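You operate a simulated robot arm through the tools that you are given. There is no shell and no other tool. Be economical: measure what you need, move in short steps, check, and stop when the job is done.

Carry out the task below with a simulated robot arm. There is one attempt and no reset: what you move stays moved.

TASK
Zero the empty gauge, then close it on steel roller 4.
Fine: switch it on, close the jaw and zero it with the trim dial; leave it on.

Only the result counts: the job must be done as asked and must still hold three seconds after the hand-in. Knocking over, shifting, dropping, spilling or breaking anything else fails it.

THE ROBOT
A 7-joint arm with a two-finger parallel gripper, fixed in place. Base frame: the origin is at the foot of the arm, x ahead of it, y to its left, z up; the work surface is at about z = 0. Units: mm, degrees, N and s.
With the tool pointing down near the work surface it reaches from about 240 to 620 mm from the base axis. Its first joint turns from -66.0 to 66.0 degrees. Payload 2.6 kg.
The TCP is the grasp point between the finger pads, 30 mm short of the fingertips. In the tool frame z runs along the fingers and y along their closing line. Largest opening 94 mm; finger width 28, thickness 10; the body of the gripper, 50 by 96 mm, starts 55 mm behind the TCP.
Orientation is that of the tool frame in the base frame, as a unit quaternion [w, x, y, z]. With the fingers straight down and closing along the base's y, the tool's x points along the base's -x, its y along +y and its z along -z.

THE INTERFACE
- The arm moves only by the tool arm_command. Its argument "increments" is a list that holds one entry, the list of rows, each a list of 7 numbers: the finger opening in mm, from 0 to 94, then the shift along the tool's x, y, z in mm, then the turn, a rotation vector about the tool's x, y, z in degrees. In form: [[[jaw, x, y, z, rx, ry, rz], ...]]. A call has 1 to 8 rows; each row shifts and turns the commanded pose from where the row before left it, along the tool's axes as they then stand. Rows are played at 5 a second. More than 50 mm and 8.6 degrees between two rows, or a gripper value outside its range, and nothing of the call is played. A pose out of reach is approached as far as the arm can. The call stops where the force on the tool passes 70 N (or 10 N more than at its start, if that is more) or the arm is blocked; 0.2 s more then pass. Each finger travels about 72 mm/s and halts on what it meets, pressing with about 23 N; the grip force reading is that of the motor and also rises with nothing between the fingers. The clock runs only during rows and for 0.2 s after the last one: add rows that do not move to give the fingers time. The reply holds the time, the measured pose of the TCP, the force on the tool along the base axes, the opening and the grip force, in the units named above and with some noise, with the torque about the TCP (base axes, N m) and any sound that the robot's microphone picked up, and new pictures: "pictures" is both (left out), scene, wrist or none.
- Cameras (640 x 400 px; columns grow to the right, rows downward): "scene" is fixed at [47.9, 446.7, 556.8]; the picture's right is [-0.64, -0.77, 0.00], its down [-0.50, 0.41, -0.76] and it looks along [0.59, -0.49, -0.65] (base axes); focal length 368 px, centre (320, 200). "wrist" rides on the gripper at [76, 14, -103] in the tool frame; the picture's right is [-0.18, 0.98, 0.00], its down [-0.75, -0.14, -0.64] and it looks along [-0.63, -0.12, 0.77] (tool axes); focal length 243 px, centre (320, 200). There is no depth. A picture from a camera that has moved, and an enlarged one, comes with that camera's place and axes in the base frame and with its lens.
- inspect(camera, box): a new picture of the part [left, top, right, bottom] of that camera's present view, enlarged. It takes no simulated time.
- sign_off(): hands the job in; it is judged then, once.

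Go step by step. Nothing tells you positions but the pictures and the camera data: compare them with the known pose of the tool, close in by small moves and look again before you grip or let go. The budget is 120 turns and 200 pictures, counting those below and the enlarged ones. Unless the task says otherwise, let go and move clear before handing in, and close with one line.

The tools are called by a JSON object that holds its "op" and its "data". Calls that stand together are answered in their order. arm_command: Moves the arm, as the interface text tells. Its arguments: {"type":"object","properties":{"increments":{"type":"array","items":{"type":"array","items":{"type":"array","items":{"type":"number"}}}},"pictures":{"type":"string","enum":["both","scene","wrist","none"]}},"required":["increments"]} The other tools are called the same way: inspect (camera, box) takes an enlarged picture of a part of a camera's view; sign_off () hands the job in.

At the start:

```text
time: 0.0
eef_pos: [419.4, 88.9, 278.2]
orientation: [0.001, 0.0, 1.0, 0.0]
wrist_force: [-0.1, -0.1, 0.0]
ft_torque: [0.0, 0.02, 0.01]
opening: 94.3
finger_force: 0.1
```

scene: 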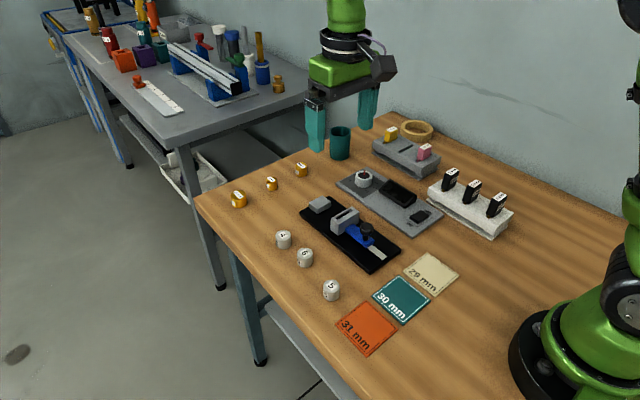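
wrist: 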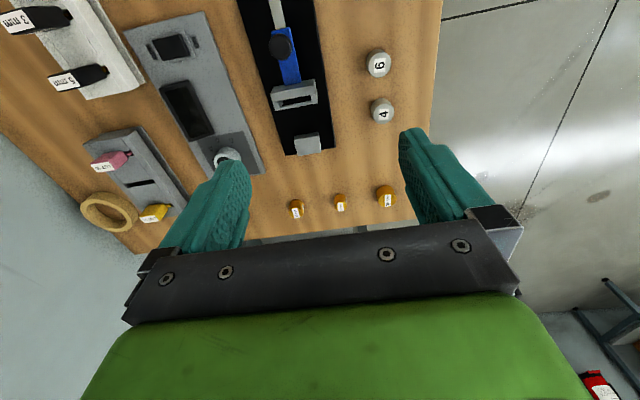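

I see a black gauge with a blue slide, a grey panel with a dial, a display and a switch, and rollers 4, 6 and 5. I'll take enlarged pictures to understand them.

{"op": "inspect", "data": {"camera": "scene", "box": [260, 160, 460, 285]}}

{"op": "inspect", "data": {"camera": "wrist", "box": [120, 0, 440, 200]}}

```text
3.20 times, centred on (360, 222) of scene
camera zoom: at [47.9, 446.7, 556.8], right [-0.64, -0.77, 0.0], down [-0.5, 0.41, -0.76], along [0.59, -0.49, -0.65], focal length 1179 px, centre (192, 128)
```

zoom: 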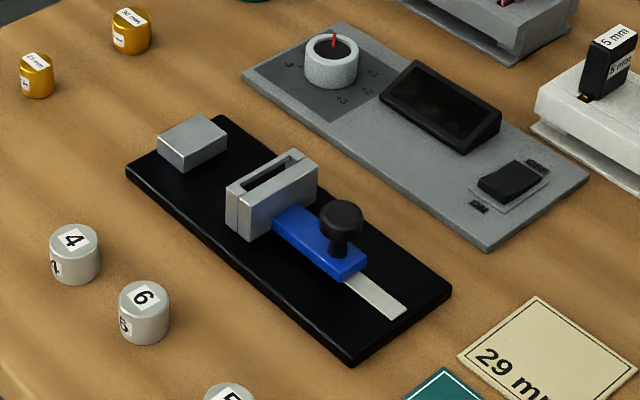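

```text
2.00 times, centred on (280, 100) of wrist
camera zoom: at [343.3, 104.2, 380.1], right [0.18, 0.98, 0.0], down [0.75, -0.14, 0.64], along [0.63, -0.12, -0.77], focal length 485 px, centre (400, 400)
```

zoom: 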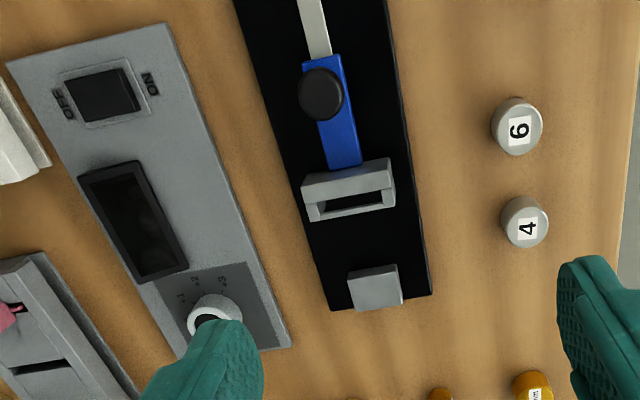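

Next I'll look at the other parts in case they matter, such as the labelled blocks and the pink and yellow items.

{"op": "inspect", "data": {"camera": "scene", "box": [360, 110, 520, 240]}}

{"op": "inspect", "data": {"camera": "scene", "box": [330, 165, 435, 230]}}

{"op": "inspect", "data": {"camera": "scene", "box": [220, 150, 360, 305]}}

```text
3.08 times, centred on (440, 175) of scene
camera zoom: at [47.9, 446.7, 556.8], right [-0.64, -0.77, 0.0], down [-0.5, 0.41, -0.76], along [0.59, -0.49, -0.65], focal length 1134 px, centre (-49, 277)
```

zoom: 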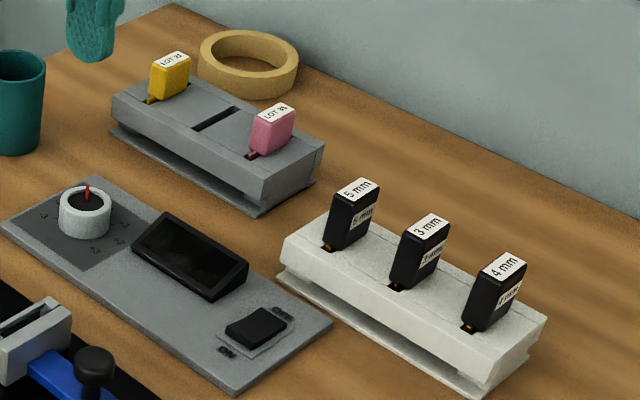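

```text
6.10 times, centred on (382, 198) of scene
camera zoom: at [47.9, 446.7, 556.8], right [-0.64, -0.77, 0.0], down [-0.5, 0.41, -0.76], along [0.59, -0.49, -0.65], focal length 2246 px, centre (-61, 215)
```

zoom: 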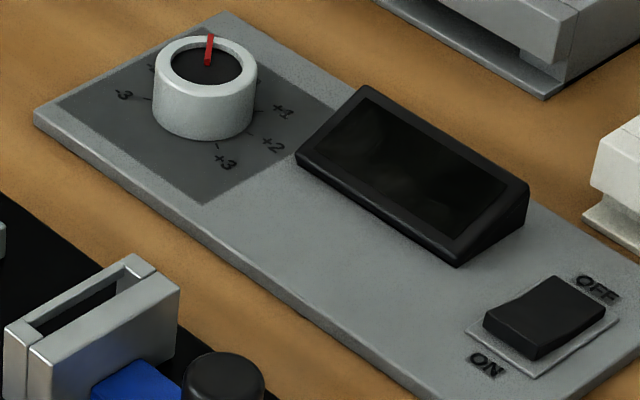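

```text
2.58 times, centred on (290, 228) of scene
camera zoom: at [47.9, 446.7, 556.8], right [-0.64, -0.77, 0.0], down [-0.5, 0.41, -0.76], along [0.59, -0.49, -0.65], focal length 951 px, centre (397, 129)
```

zoom: 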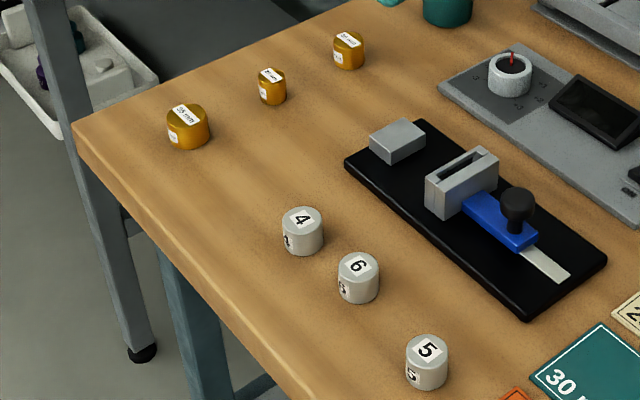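

The gauge axis lies along base x at y≈50, and the panel is at y≈-93 with its switch near x≈359 and its dial near x≈533. I'll close the fingers and move above the switch.

{"op": "arm_command", "data": {"increments": [[[0, 15, -42, 20, 0, 0, 0], [0, 15, -42, 20, 0, 0, 0], [0, 15, -42, 20, 0, 0, 0], [0, 15, -42, 20, 0, 0, 0], [0, 0, 0, 0, 0, 0, 0], [0, 0, 0, 0, 0, 0, 0]]]}}

```text
time: 1.4
eef_pos: [358.0, -79.4, 197.2]
orientation: [0.0, 0.0, 1.0, 0.0]
wrist_force: [-0.8, -1.4, 0.3]
ft_torque: [0.0, 0.02, 0.01]
opening: 0.0
finger_force: 23.2
camera wrist: at [282.7, -63.0, 300.9], right [0.18, 0.98, 0.0], down [0.75, -0.14, 0.64], along [0.63, -0.12, -0.77], focal length 243 px, centre (320, 200)
```

scene: 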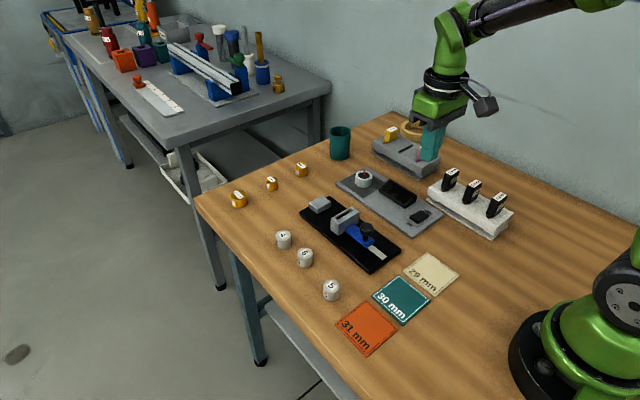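
wrist: 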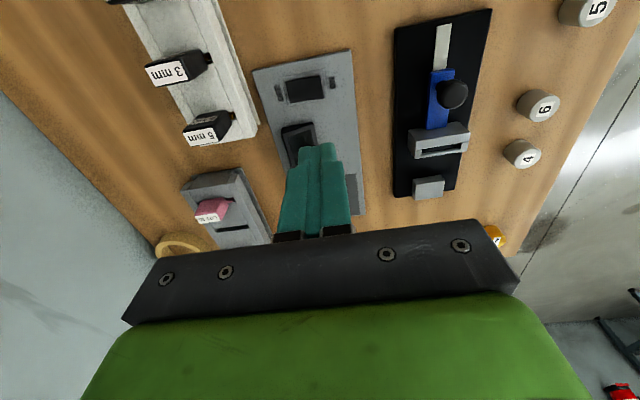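

The switch centre is about (360, -95), with the ON half toward +y. I'll descend above the ON half and check before pressing.

{"op": "arm_command", "data": {"increments": [[[0, -1, -4, 40, 0, 0, 0], [0, -1, 0, 40, 0, 0, 0], [0, 0, 0, 40, 0, 0, 0], [0, 0, 0, 15, 0, 0, 0], [0, 0, 0, 0, 0, 0, 0]]]}}

{"op": "inspect", "data": {"camera": "scene", "box": [350, 150, 470, 240]}}

```text
time: 2.6
eef_pos: [361.6, -82.2, 62.8]
orientation: [-0.001, -0.001, 1.0, 0.001]
wrist_force: [-0.3, 1.2, -1.0]
ft_torque: [0.03, -0.01, 0.0]
opening: 0.0
finger_force: 23.1
camera wrist: at [285.3, -67.5, 165.2], right [0.18, 0.98, 0.0], down [0.75, -0.14, 0.64], along [0.63, -0.12, -0.77], focal length 243 px, centre (320, 200)
```

scene: 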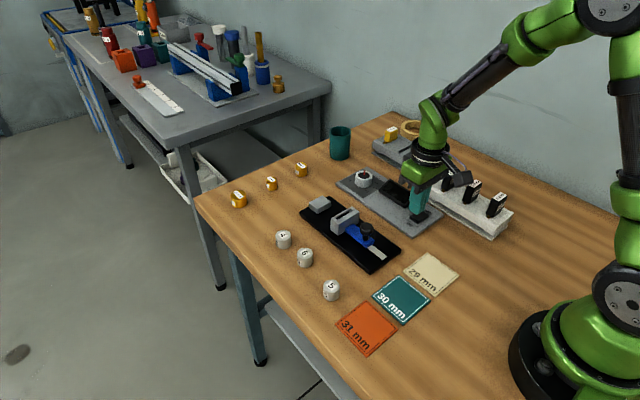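
wrist: 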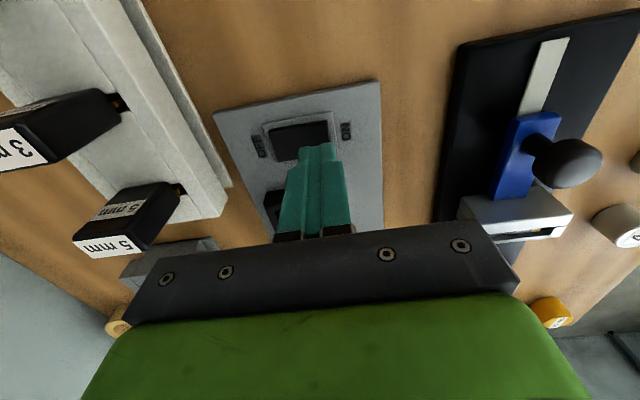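

```text
4.44 times, centred on (410, 195) of scene
camera zoom: at [47.9, 446.7, 556.8], right [-0.64, -0.77, 0.0], down [-0.5, 0.41, -0.76], along [0.59, -0.49, -0.65], focal length 1638 px, centre (-80, 222)
```

zoom: 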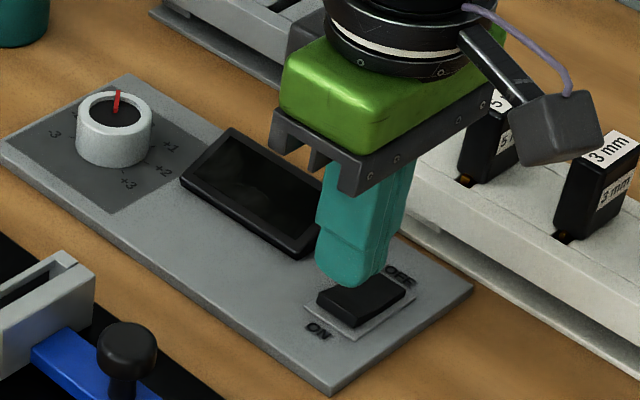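

The fingertips are over the ON half, so I'll press down in small steps.

{"op": "arm_command", "data": {"increments": [[[0, 2, 0, 6, 0, 0, 0], [0, 2, 0, 5, 0, 0, 0], [0, 0, 0, 4, 0, 0, 0], [0, 0, 0, 3, 0, 0, 0], [0, 0, 0, 3, 0, 0, 0]]], "pictures": "none"}}

{"op": "inspect", "data": {"camera": "scene", "box": [350, 150, 470, 240]}}

```text
time: 3.9
eef_pos: [358.5, -81.9, 45.9]
orientation: [0.001, 0.003, 1.0, 0.001]
wrist_force: [-4.2, 1.2, 12.3]
ft_torque: [-0.05, 0.14, -0.04]
opening: 0.0
finger_force: 23.1
stopped in row 5: the force on the tool passed its limit at 79 N (the readings are from after the stop); the commanded pose is now the measured one
```

```text
4.44 times, centred on (410, 195) of scene
camera zoom: at [47.9, 446.7, 556.8], right [-0.64, -0.77, 0.0], down [-0.5, 0.41, -0.76], along [0.59, -0.49, -0.65], focal length 1638 px, centre (-80, 222)
```

zoom: 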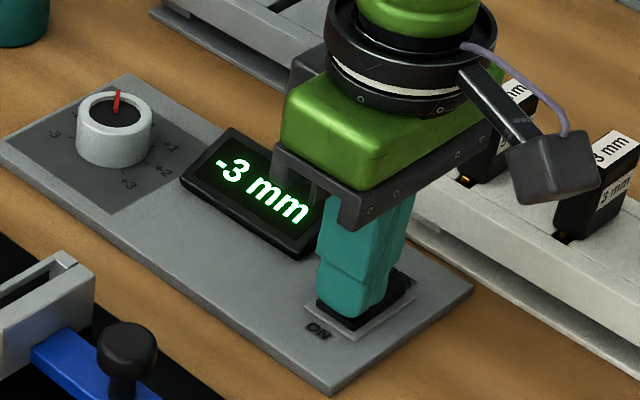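

The gauge is on and the display reads "-3 mm". I'll lift, move above the gauge knob and open the fingers.

{"op": "arm_command", "data": {"increments": [[[0, 0, 0, -45, 0, 0, 0], [0, 0, 0, -45, 0, 0, 0], [30, -6, 40, -10, 0, 0, 0], [60, -6, 44, 0, 0, 0, 0], [60, -9, 46, 0, 0, 0, 0], [60, 0, 0, 0, 0, 0, 0]]]}}

{"op": "inspect", "data": {"camera": "scene", "box": [330, 160, 450, 240]}}

{"op": "inspect", "data": {"camera": "wrist", "box": [160, 0, 480, 200]}}

```text
time: 5.2
eef_pos: [379.0, 49.5, 143.8]
orientation: [0.001, 0.001, 1.0, 0.001]
wrist_force: [-0.7, -0.4, 0.2]
ft_torque: [0.02, 0.01, -0.01]
opening: 60.4
finger_force: 0.0
camera wrist: at [302.7, 63.8, 246.9], right [0.19, 0.98, 0.0], down [0.75, -0.15, 0.64], along [0.63, -0.12, -0.77], focal length 243 px, centre (320, 200)
```

scene: 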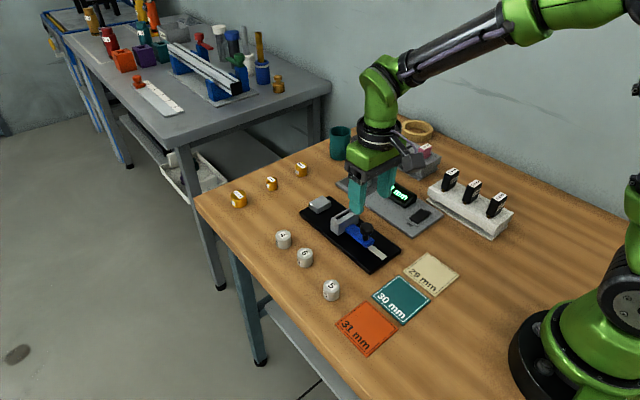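
wrist: 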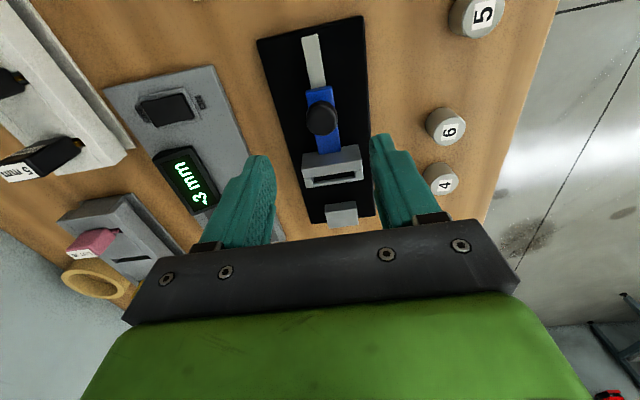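

```text
5.00 times, centred on (390, 200) of scene
camera zoom: at [47.9, 446.7, 556.8], right [-0.64, -0.77, 0.0], down [-0.5, 0.41, -0.76], along [0.59, -0.49, -0.65], focal length 1842 px, centre (-30, 200)
```

zoom: 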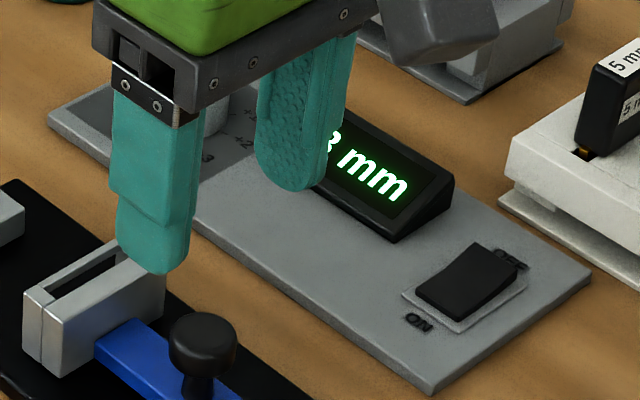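

```text
2.00 times, centred on (320, 100) of wrist
camera zoom: at [302.7, 63.8, 246.9], right [0.19, 0.98, 0.0], down [0.75, -0.15, 0.64], along [0.63, -0.12, -0.77], focal length 485 px, centre (320, 400)
```

zoom: 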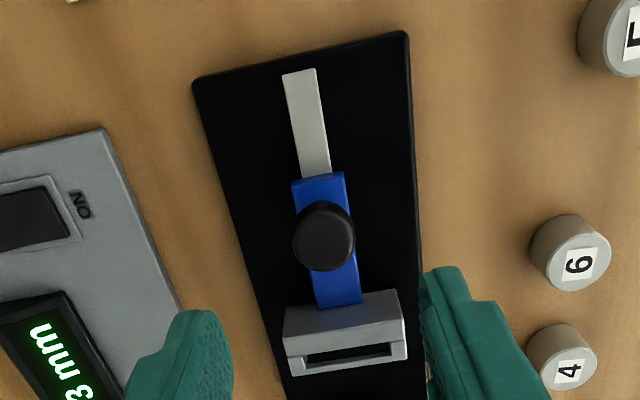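

The knob head is near (379, 51) with its top at about z≈50. I'll descend around it with the fingers open.

{"op": "arm_command", "data": {"increments": [[[60, 0, 1.5, 40, 0, 0, 0], [60, 0, 0, 40, 0, 0, 0], [60, 0, 0, 0, 0, 0, 0]]]}}

{"op": "inspect", "data": {"camera": "scene", "box": [290, 170, 410, 270]}}

{"op": "inspect", "data": {"camera": "wrist", "box": [200, 0, 440, 200]}}

```text
time: 6.0
eef_pos: [376.9, 50.0, 63.8]
orientation: [0.0, 0.002, 1.0, 0.001]
wrist_force: [-0.3, 0.7, 0.5]
ft_torque: [0.02, -0.04, -0.02]
opening: 60.1
finger_force: 0.1
camera wrist: at [301.8, 64.2, 166.9], right [0.19, 0.98, 0.0], down [0.75, -0.15, 0.64], along [0.63, -0.12, -0.77], focal length 243 px, centre (320, 200)
```

scene: 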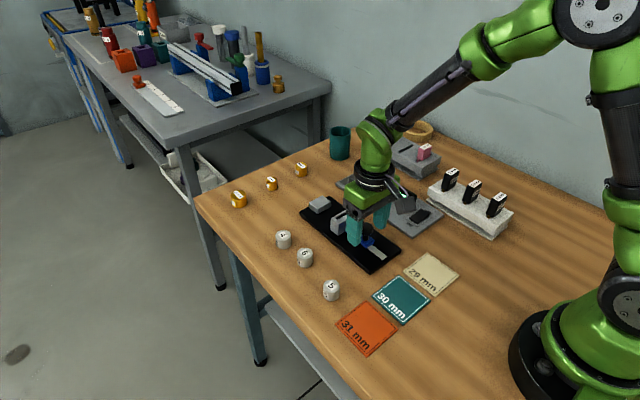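
wrist: 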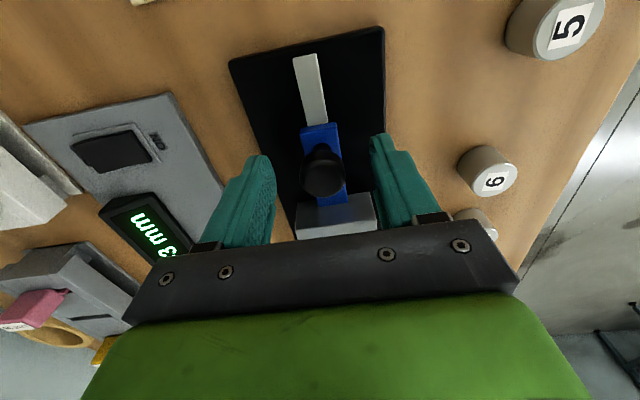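

```text
4.00 times, centred on (350, 220) of scene
camera zoom: at [47.9, 446.7, 556.8], right [-0.64, -0.77, 0.0], down [-0.5, 0.41, -0.76], along [0.59, -0.49, -0.65], focal length 1474 px, centre (200, 120)
```

zoom: 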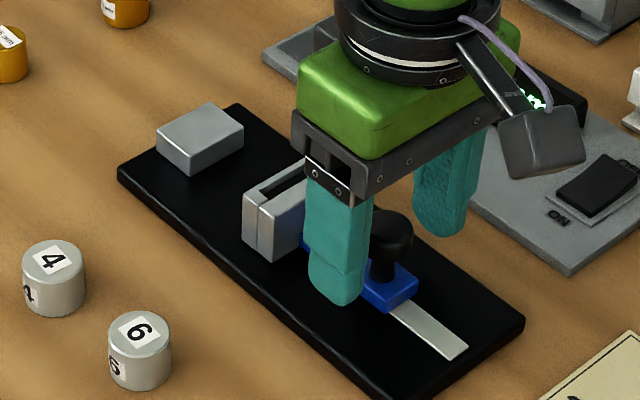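

```text
2.00 times, centred on (320, 100) of wrist
camera zoom: at [301.8, 64.2, 166.9], right [0.19, 0.98, 0.0], down [0.75, -0.15, 0.64], along [0.63, -0.12, -0.77], focal length 485 px, centre (320, 400)
```

zoom: 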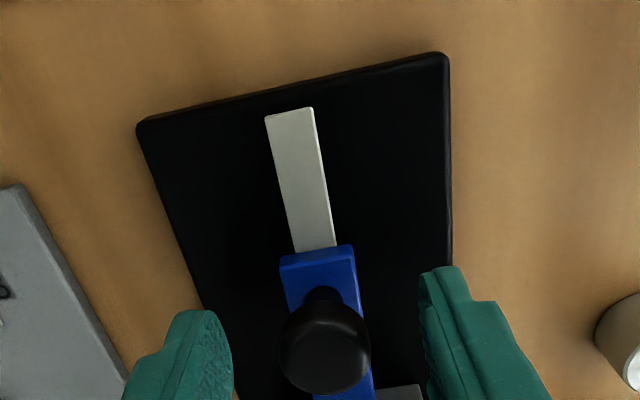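

The knob is centred between the fingers. I'll go a little lower and grip it.

{"op": "arm_command", "data": {"increments": [[[60, -2, 1, 7, 0, 0, 0], [40, 0, 0, 0, 0, 0, 0], [15, 0, 0, 0, 0, 0, 0], [15, 0, 0, 0, 0, 0, 0], [15, 0, 0, 0, 0, 0, 0]]], "pictures": "none"}}

{"op": "inspect", "data": {"camera": "scene", "box": [290, 170, 410, 270]}}

```text
time: 7.2
eef_pos: [380.5, 50.1, 57.6]
orientation: [0.001, 0.001, 1.0, 0.001]
wrist_force: [2.1, 3.5, -5.4]
ft_torque: [0.04, -0.05, -0.02]
opening: 25.1
finger_force: 44.6
```

```text
4.00 times, centred on (350, 220) of scene
camera zoom: at [47.9, 446.7, 556.8], right [-0.64, -0.77, 0.0], down [-0.5, 0.41, -0.76], along [0.59, -0.49, -0.65], focal length 1474 px, centre (200, 120)
```

zoom: 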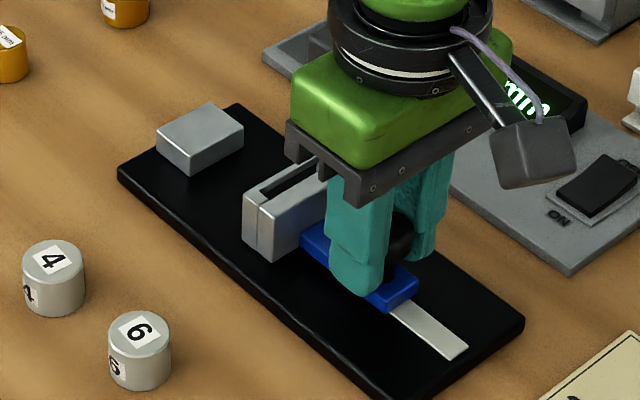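

I have the knob gripped at 25 mm opening. Next I'll slide it toward the anvil (+x) in steps.

{"op": "arm_command", "data": {"increments": [[[15, -8, 0, 0, 0, 0, 0], [15, -8, 0, 0, 0, 0, 0], [15, -8, 0, 0, 0, 0, 0], [15, -8, 0, 0, 0, 0, 0], [15, 0, 0, 0, 0, 0, 0]]], "pictures": "none"}}

{"op": "inspect", "data": {"camera": "scene", "box": [290, 150, 440, 270]}}

```text
time: 8.4
eef_pos: [412.8, 51.1, 57.4]
orientation: [0.0, 0.003, 1.0, 0.0]
wrist_force: [2.3, 4.6, -13.9]
ft_torque: [0.05, -0.2, -0.04]
opening: 25.0
finger_force: 44.9
```

```text
3.33 times, centred on (365, 210) of scene
camera zoom: at [48.0, 446.7, 556.8], right [-0.64, -0.77, 0.0], down [-0.5, 0.41, -0.76], along [0.59, -0.49, -0.65], focal length 1228 px, centre (170, 167)
```

zoom: 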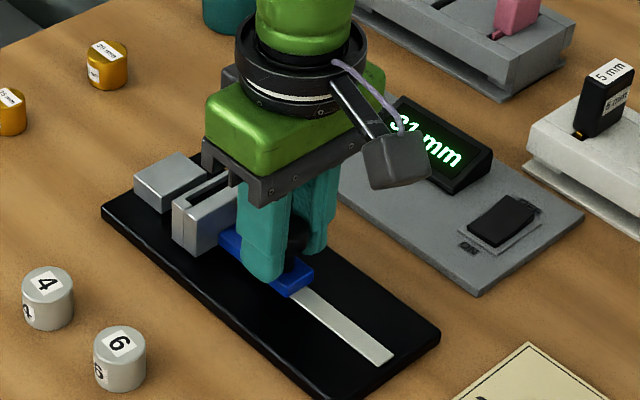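

The jaw moves freely and the display tracks it. I'll keep closing.

{"op": "arm_command", "data": {"increments": [[[15, -8, 0, 0, 0, 0, 0], [15, -6, 0, 0, 0, 0, 0], [15, 0, 0, 0, 0, 0, 0]]], "pictures": "none"}}

{"op": "inspect", "data": {"camera": "scene", "box": [290, 150, 440, 270]}}

```text
time: 9.2
eef_pos: [427.8, 50.5, 58.1]
orientation: [0.0, 0.002, 1.0, 0.001]
wrist_force: [2.3, 7.9, -20.1]
ft_torque: [0.09, -0.01, 0.02]
opening: 25.2
finger_force: 45.1
```

```text
3.33 times, centred on (365, 210) of scene
camera zoom: at [48.0, 446.7, 556.8], right [-0.64, -0.77, 0.0], down [-0.5, 0.41, -0.76], along [0.59, -0.49, -0.65], focal length 1228 px, centre (170, 167)
```

zoom: 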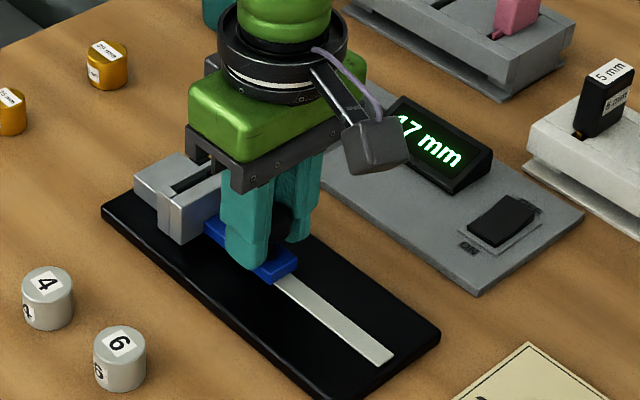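

It reads 17 mm with some vertical load, so I'll ease down slightly and keep closing.

{"op": "arm_command", "data": {"increments": [[[15, -5, 0, 0.5, 0, 0, 0], [15, -4, 0, 0.5, 0, 0, 0], [15, 0, 0, 0, 0, 0, 0]]], "pictures": "none"}}

{"op": "inspect", "data": {"camera": "scene", "box": [290, 150, 440, 270]}}

```text
time: 10.1
eef_pos: [435.6, 50.2, 57.5]
orientation: [0.001, 0.003, 1.0, 0.002]
wrist_force: [1.8, 10.2, -7.9]
ft_torque: [0.14, 1.06, -0.1]
opening: 25.1
finger_force: 45.2
```

```text
3.33 times, centred on (365, 210) of scene
camera zoom: at [48.0, 446.7, 556.8], right [-0.64, -0.77, 0.0], down [-0.5, 0.41, -0.76], along [0.59, -0.49, -0.65], focal length 1228 px, centre (170, 167)
```

zoom: 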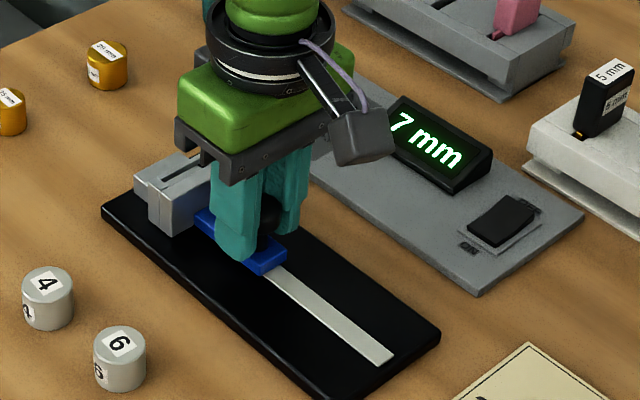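

It reads 7 mm, so I'll close in 2 mm steps until it makes contact.

{"op": "arm_command", "data": {"increments": [[[15, -2, 0, 0, 0, 0, 0], [15, -2, 0, 0, 0, 0, 0], [15, -2, 0, 0, 0, 0, 0], [15, 0, 0, 0, 0, 0, 0]]], "pictures": "none"}}

{"op": "inspect", "data": {"camera": "scene", "box": [290, 150, 440, 270]}}

```text
time: 11.1
eef_pos: [442.3, 50.8, 58.9]
orientation: [0.002, 0.001, 1.0, 0.001]
wrist_force: [0.9, 13.5, -5.4]
ft_torque: [0.15, 0.07, -0.06]
opening: 25.0
finger_force: 45.2
```

```text
3.33 times, centred on (365, 210) of scene
camera zoom: at [47.9, 446.7, 556.8], right [-0.64, -0.77, 0.0], down [-0.5, 0.41, -0.76], along [0.59, -0.49, -0.65], focal length 1228 px, centre (170, 167)
```

zoom: 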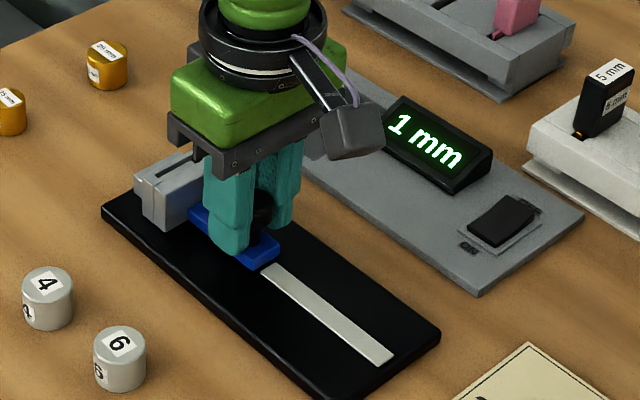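

It reads 1 mm with no contact yet. I'll continue, and shift slightly in +y to relieve the side load.

{"op": "arm_command", "data": {"increments": [[[15, -1.5, 0.5, 0, 0, 0, 0], [15, -1.5, 0.5, 0, 0, 0, 0], [15, -1.5, 0, 0, 0, 0, 0], [15, -1.5, 0, 0, 0, 0, 0], [15, -1.5, 0, 0, 0, 0, 0], [15, 0, 0, 0, 0, 0, 0]]], "pictures": "none"}}

{"op": "inspect", "data": {"camera": "scene", "box": [290, 150, 440, 270]}}

```text
time: 12.4
eef_pos: [448.3, 49.5, 57.3]
orientation: [-0.002, 0.005, 1.0, 0.001]
wrist_force: [-30.0, 0.6, 24.6]
ft_torque: [0.02, 0.35, -0.01]
opening: 25.2
finger_force: 44.9
```

```text
3.33 times, centred on (365, 210) of scene
camera zoom: at [47.8, 446.7, 556.8], right [-0.64, -0.77, 0.0], down [-0.5, 0.41, -0.76], along [0.59, -0.49, -0.65], focal length 1228 px, centre (170, 167)
```

zoom: 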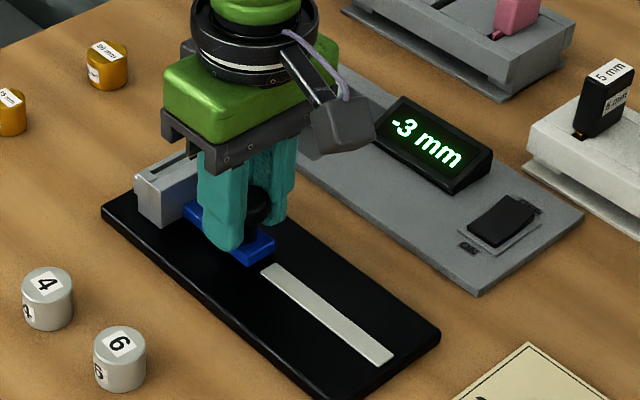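

The jaw is closed with about 30 N on it, and it reads -3 mm. I'll ease off, release the knob and check the reading.

{"op": "arm_command", "data": {"increments": [[[15, 1, 0, 0, 0, 0, 0], [30, 0, 0, 0, 0, 0, 0], [60, 0, 0, 0, 0, 0, 0], [60, 0, 0, 0, 0, 0, 0], [60, 0, 0, -40, 0, 0, 0], [60, 0, 0, -40, 0, 0, 0], [60, 0, 0, -30, 0, 0, 0], [60, 0, 0, 0, 0, 0, 0]]]}}

{"op": "inspect", "data": {"camera": "scene", "box": [290, 150, 440, 270]}}

```text
time: 14.2
eef_pos: [447.5, 49.8, 168.3]
orientation: [0.001, 0.001, 1.0, 0.001]
wrist_force: [0.1, -0.2, 0.3]
ft_torque: [-0.01, -0.02, 0.02]
opening: 59.9
finger_force: 0.1
camera wrist: at [371.8, 66.0, 271.5], right [0.19, 0.98, 0.0], down [0.75, -0.15, 0.64], along [0.63, -0.12, -0.77], focal length 243 px, centre (320, 200)
```

scene: 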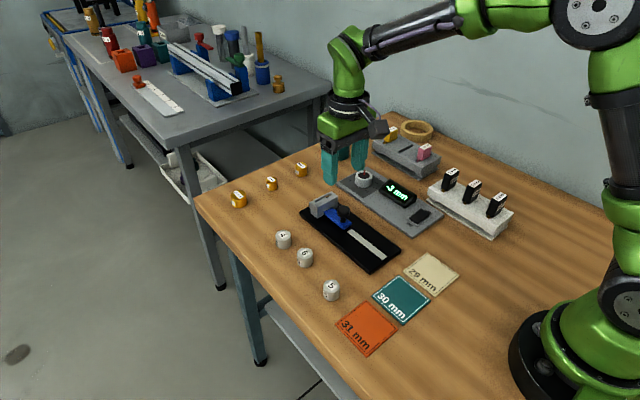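
wrist: 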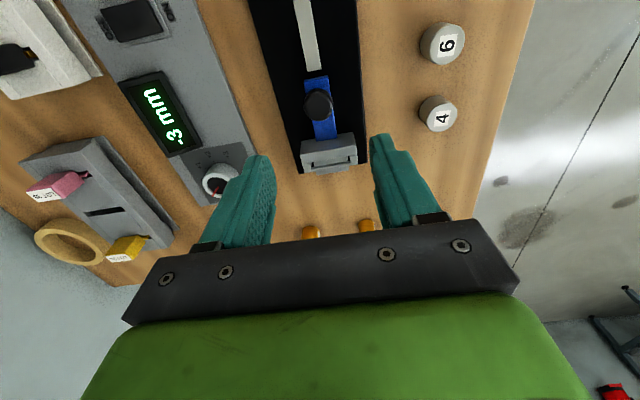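

```text
3.33 times, centred on (365, 210) of scene
camera zoom: at [47.9, 446.7, 556.8], right [-0.64, -0.77, 0.0], down [-0.5, 0.41, -0.76], along [0.59, -0.49, -0.65], focal length 1228 px, centre (170, 167)
```

zoom: 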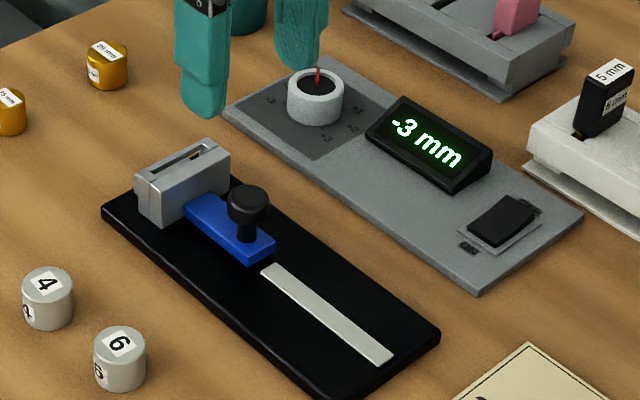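

With the jaw closed it reads -3 mm, so the dial has to add +3. I'll move above the dial to read its scale.

{"op": "arm_command", "data": {"increments": [[[80, -20, -40, 0, 0, 0, 0], [80, -20, -40, 0, 0, 0, 0], [80, -20, -40, 0, 0, 0, 0], [80, -10, -24, 0, 0, 0, 0], [80, 0, 0, 10, 0, 0, 0], [80, 0, 0, 0, 0, 0, 0]]]}}

{"op": "inspect", "data": {"camera": "wrist", "box": [230, 80, 410, 240]}}

{"op": "inspect", "data": {"camera": "scene", "box": [330, 150, 440, 230]}}

```text
time: 15.7
eef_pos: [517.6, -93.1, 157.3]
orientation: [0.001, 0.002, 1.0, 0.001]
wrist_force: [0.7, 0.9, 0.5]
ft_torque: [0.01, -0.01, 0.0]
opening: 79.8
finger_force: 0.1
camera wrist: at [441.6, -78.8, 260.2], right [0.19, 0.98, 0.0], down [0.75, -0.15, 0.64], along [0.63, -0.12, -0.77], focal length 243 px, centre (320, 200)
```

scene: 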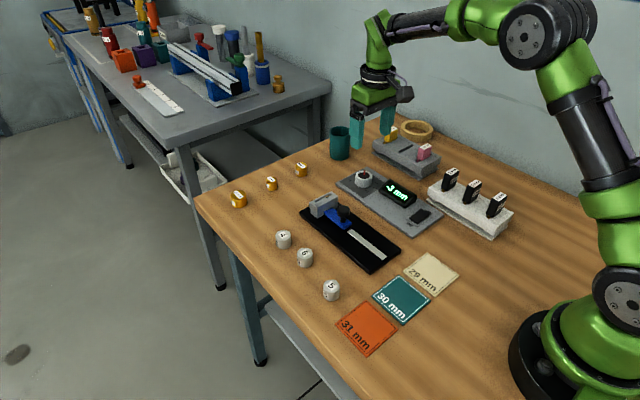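
wrist: 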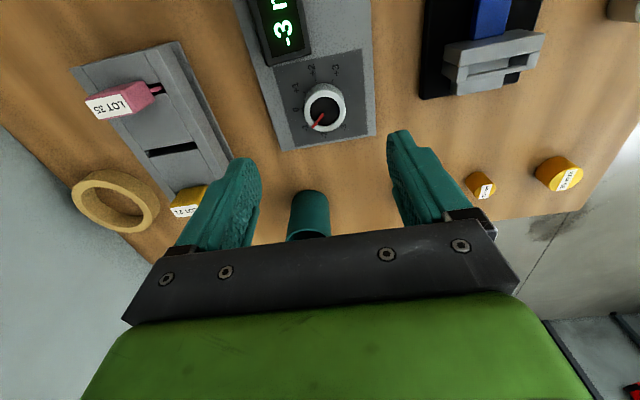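

```text
2.50 times, centred on (320, 160) of wrist
camera zoom: at [441.6, -78.8, 260.2], right [0.19, 0.98, 0.0], down [0.75, -0.15, 0.64], along [0.63, -0.12, -0.77], focal length 606 px, centre (320, 300)
```

zoom: 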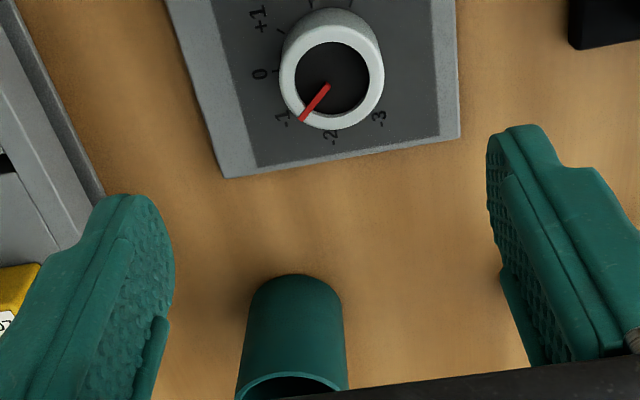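

```text
5.00 times, centred on (385, 190) of scene
camera zoom: at [47.9, 446.7, 556.8], right [-0.64, -0.77, 0.0], down [-0.5, 0.41, -0.76], along [0.59, -0.49, -0.65], focal length 1842 px, centre (-5, 250)
```

zoom: 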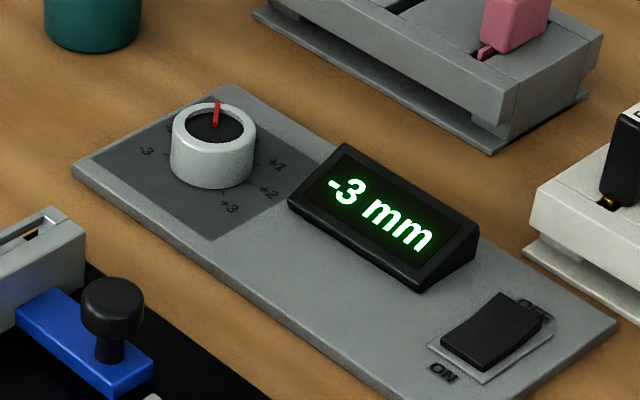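

The pointer is at -1 and needs about three marks clockwise (~41° each) to reach +2. The dial centre is near (527, -89), so I'll centre over it and pre-rotate the wrist by -60°.

{"op": "arm_command", "data": {"increments": [[[66, -9.5, 4, 20, 0, 0, 0], [66, 0, 0, 10, 0, 0, -8.5], [66, 0, 0, 0, 0, 0, -8.5], [66, 0, 0, 0, 0, 0, -8.5], [66, 0, 0, 0, 0, 0, -8.5], [66, 0, 0, 0, 0, 0, -8.5], [66, 0, 0, 0, 0, 0, -8.5], [66, 0, 0, 0, 0, 0, -8.5]]]}}

{"op": "inspect", "data": {"camera": "scene", "box": [320, 110, 440, 210]}}

{"op": "inspect", "data": {"camera": "wrist", "box": [230, 80, 410, 240]}}

```text
time: 17.4
eef_pos: [527.0, -90.0, 128.0]
orientation: [0.0, -0.496, 0.868, 0.0]
wrist_force: [-0.2, 0.7, -0.5]
ft_torque: [-0.01, 0.01, -0.03]
opening: 65.7
finger_force: 0.0
camera wrist: at [476.4, -147.5, 230.1], right [-0.75, 0.66, 0.0], down [0.5, 0.58, 0.64], along [0.42, 0.48, -0.77], focal length 243 px, centre (320, 200)
```

scene: 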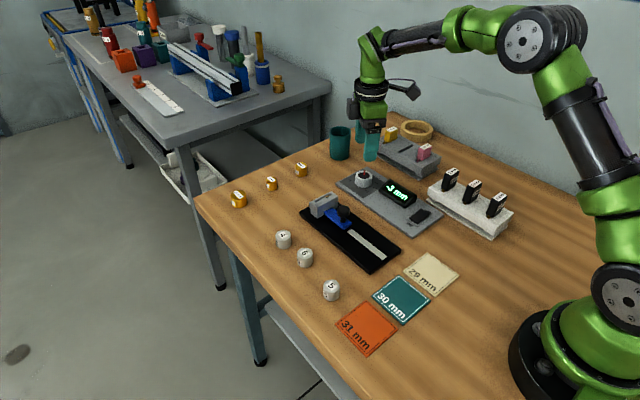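
wrist: 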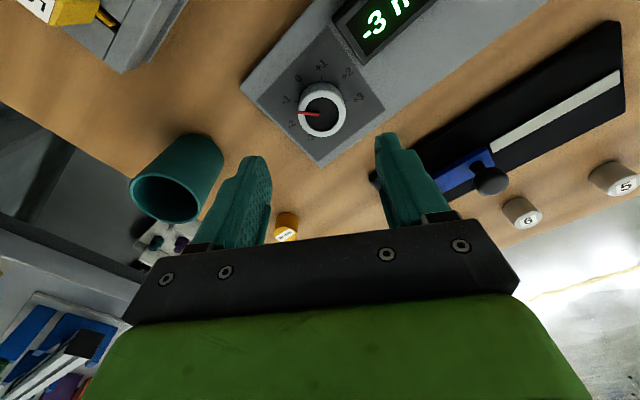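

```text
4.00 times, centred on (380, 160) of scene
camera zoom: at [47.9, 446.7, 556.8], right [-0.64, -0.77, 0.0], down [-0.5, 0.41, -0.76], along [0.59, -0.49, -0.65], focal length 1474 px, centre (80, 360)
```

zoom: 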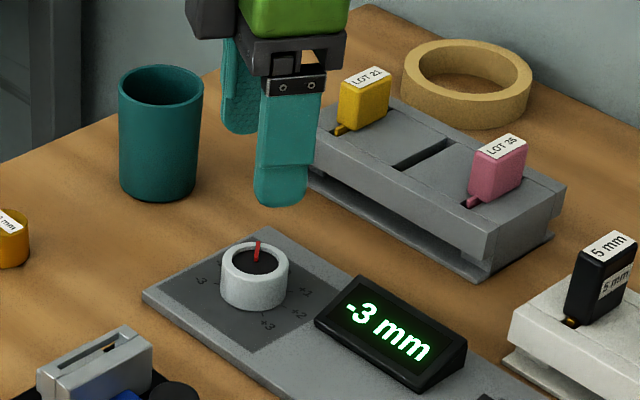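

```text
2.50 times, centred on (320, 160) of wrist
camera zoom: at [476.4, -147.5, 230.1], right [-0.75, 0.66, 0.0], down [0.5, 0.58, 0.64], along [0.42, 0.48, -0.77], focal length 606 px, centre (320, 300)
```

zoom: 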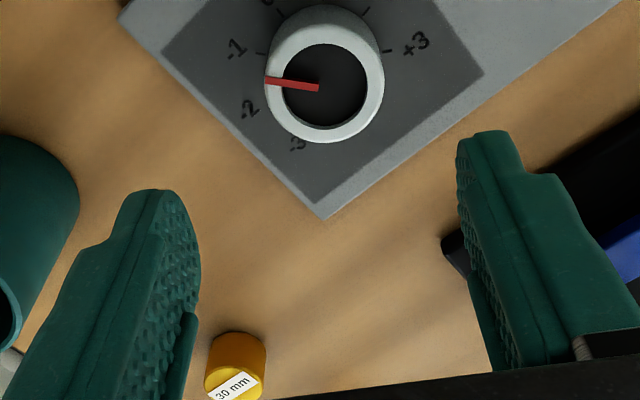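

The dial is centred under the gripper and the pointer is on -1. I'll descend and grip it.

{"op": "arm_command", "data": {"increments": [[[66, 0, 0, 40, 0, 0, 0], [66, 0, 0, 30, 0, 0, 0], [66, 0, 0, 14, 0, 0, 0], [66, 0, 0, 0, 0, 0, 0], [30, 0, 0, 0, 0, 0, 0], [30, 0, 0, 0, 0, 0, 0], [30, 0, 0, 0, 0, 0, 0]]]}}

{"op": "inspect", "data": {"camera": "scene", "box": [320, 130, 440, 220]}}

```text
time: 19.1
eef_pos: [526.1, -88.4, 43.1]
orientation: [0.0, -0.494, 0.87, 0.002]
wrist_force: [-15.7, 4.7, 4.2]
ft_torque: [0.02, -0.14, -0.03]
opening: 39.4
finger_force: 44.7
camera wrist: at [474.9, -146.8, 145.7], right [-0.75, 0.66, 0.0], down [0.51, 0.57, 0.64], along [0.42, 0.48, -0.77], focal length 243 px, centre (320, 200)
```

scene: 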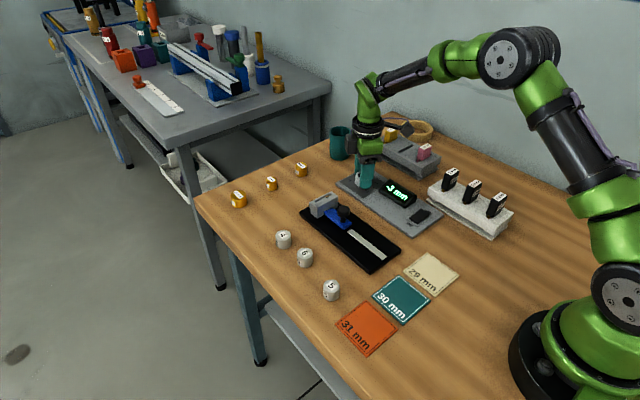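
wrist: 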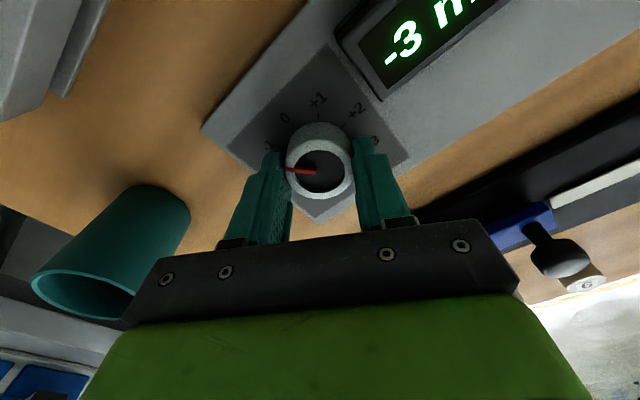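

```text
4.44 times, centred on (380, 175) of scene
camera zoom: at [47.9, 446.7, 556.8], right [-0.64, -0.77, 0.0], down [-0.5, 0.41, -0.76], along [0.59, -0.49, -0.65], focal length 1638 px, centre (53, 311)
```

zoom: 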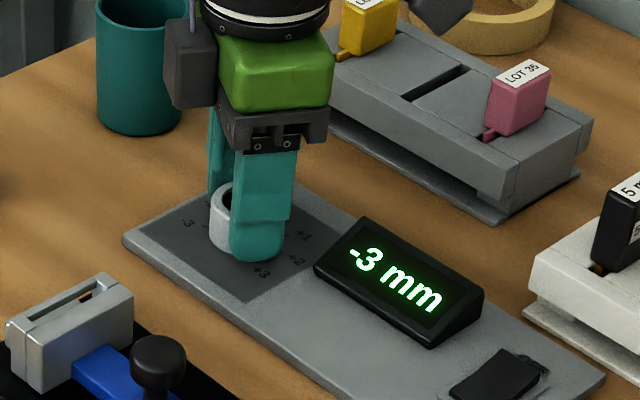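

The dial is gripped. I'll rotate clockwise (+tool z) by about 51° and check.

{"op": "arm_command", "data": {"increments": [[[30, 0, 0, 0, 0, 0, 8.5], [30, 0, 0, 0, 0, 0, 8.5], [30, 0, 0, 0, 0, 0, 8.5], [30, 0, 0, 0, 0, 0, 8.5], [30, 0, 0, 0, 0, 0, 8.5], [30, 0, 0, 0, 0, 0, 8.5], [30, 0, 0, 0, 0, 0, 0]]], "pictures": "wrist"}}

{"op": "inspect", "data": {"camera": "scene", "box": [320, 130, 440, 220]}}

```text
time: 20.6
eef_pos: [527.5, -90.1, 43.2]
orientation: [-0.001, -0.07, 0.998, 0.0]
wrist_force: [-16.3, -2.1, -1.7]
ft_torque: [-0.48, 0.63, 0.02]
opening: 39.6
finger_force: 45.0
camera wrist: at [449.6, -86.1, 145.9], right [0.04, 1.0, 0.0], down [0.77, -0.03, 0.64], along [0.64, -0.03, -0.77], focal length 243 px, centre (320, 200)
```

wrist: 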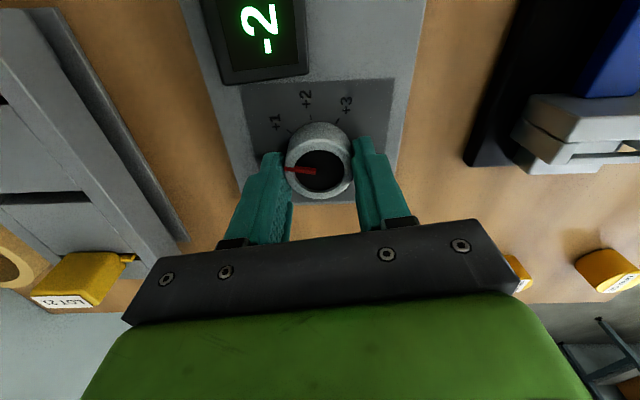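

```text
4.44 times, centred on (380, 175) of scene
camera zoom: at [48.0, 446.7, 556.8], right [-0.64, -0.77, 0.0], down [-0.5, 0.41, -0.76], along [0.59, -0.49, -0.65], focal length 1638 px, centre (53, 311)
```

zoom: 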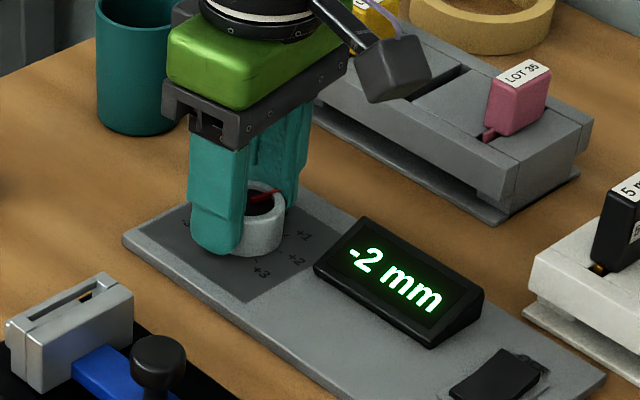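

Rotation works and the reading is now -2. I'll turn 68° more.

{"op": "arm_command", "data": {"increments": [[[30, 0, 0, 0, 0, 0, 8.5], [30, 0, 0, 0, 0, 0, 8.5], [30, 0, 0, 0, 0, 0, 8.5], [30, 0, 0, 0, 0, 0, 8.5], [30, 0, 0, 0, 0, 0, 8.5], [30, 0, 0, 0, 0, 0, 8.5], [30, 0, 0, 0, 0, 0, 8.5], [30, 0, 0, 0, 0, 0, 8.5]]], "pictures": "wrist"}}

{"op": "inspect", "data": {"camera": "scene", "box": [320, 130, 440, 220]}}

```text
time: 22.4
eef_pos: [525.7, -91.2, 41.9]
orientation: [-0.001, 0.501, 0.866, -0.001]
wrist_force: [-28.4, -16.8, 6.9]
ft_torque: [0.7, 0.48, 0.06]
opening: 39.3
finger_force: 45.4
camera wrist: at [500.6, -18.1, 145.6], right [0.94, 0.33, 0.0], down [0.26, -0.72, 0.64], along [0.21, -0.61, -0.77], focal length 243 px, centre (320, 200)
```

wrist: 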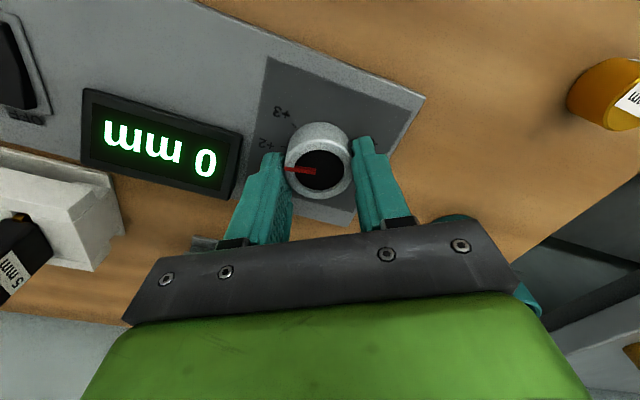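

```text
4.44 times, centred on (380, 175) of scene
camera zoom: at [47.9, 446.7, 556.8], right [-0.64, -0.77, 0.0], down [-0.5, 0.41, -0.76], along [0.59, -0.49, -0.65], focal length 1638 px, centre (53, 311)
```

zoom: 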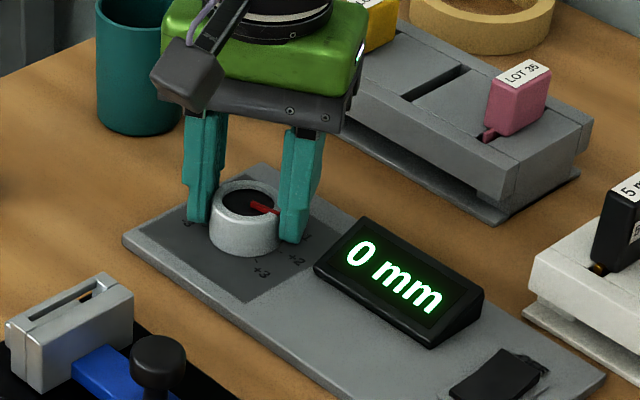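

The display reads 0 mm. I'll release and lift straight up, then check the pointer and reading.

{"op": "arm_command", "data": {"increments": [[[42, 0, 0, 0, 0, 0, 0], [66, 0, 0, 0, 0, 0, 0], [66, 0, 0, 0, 0, 0, 0], [66, 0, 0, -40, 0, 0, 0], [66, 0, 0, -40, 0, 0, 0], [66, 0, 0, -40, 0, 0, 0], [66, 0, 0, 0, 0, 0, 0]]], "pictures": "wrist"}}

{"op": "inspect", "data": {"camera": "scene", "box": [340, 150, 430, 210]}}

{"op": "inspect", "data": {"camera": "wrist", "box": [230, 80, 410, 240]}}

```text
time: 24.1
eef_pos: [527.1, -89.9, 163.6]
orientation: [0.001, 0.498, 0.867, 0.0]
wrist_force: [0.1, 0.2, 0.5]
ft_torque: [-0.02, -0.01, -0.03]
opening: 66.2
finger_force: 0.1
camera wrist: at [500.6, -16.2, 266.5], right [0.94, 0.34, 0.0], down [0.26, -0.72, 0.64], along [0.22, -0.6, -0.77], focal length 243 px, centre (320, 200)
```

wrist: 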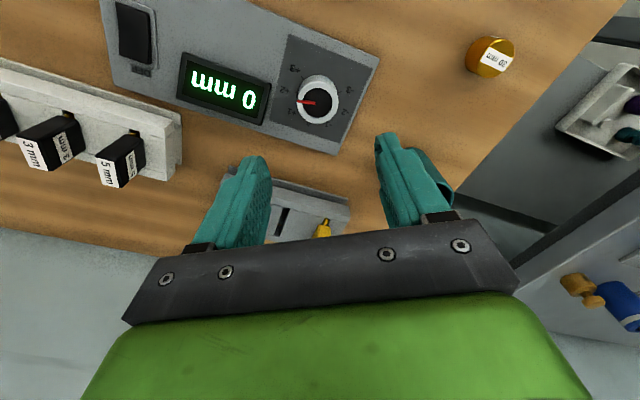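

```text
6.67 times, centred on (385, 180) of scene
camera zoom: at [47.9, 446.7, 556.8], right [-0.64, -0.77, 0.0], down [-0.5, 0.41, -0.76], along [0.59, -0.49, -0.65], focal length 2457 px, centre (-113, 333)
```

zoom: 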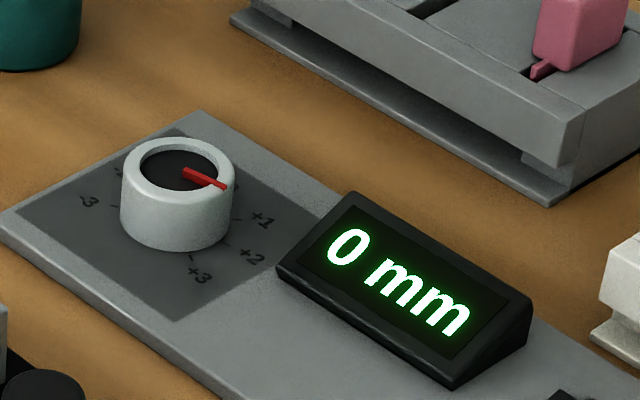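

```text
2.50 times, centred on (320, 160) of wrist
camera zoom: at [500.6, -16.2, 266.5], right [0.94, 0.34, 0.0], down [0.26, -0.72, 0.64], along [0.22, -0.6, -0.77], focal length 606 px, centre (320, 300)
```

zoom: 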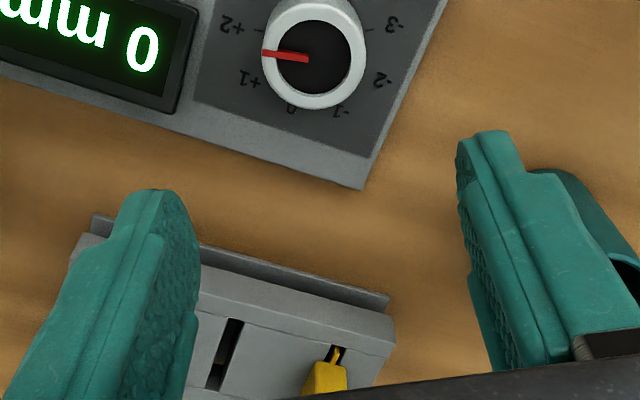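

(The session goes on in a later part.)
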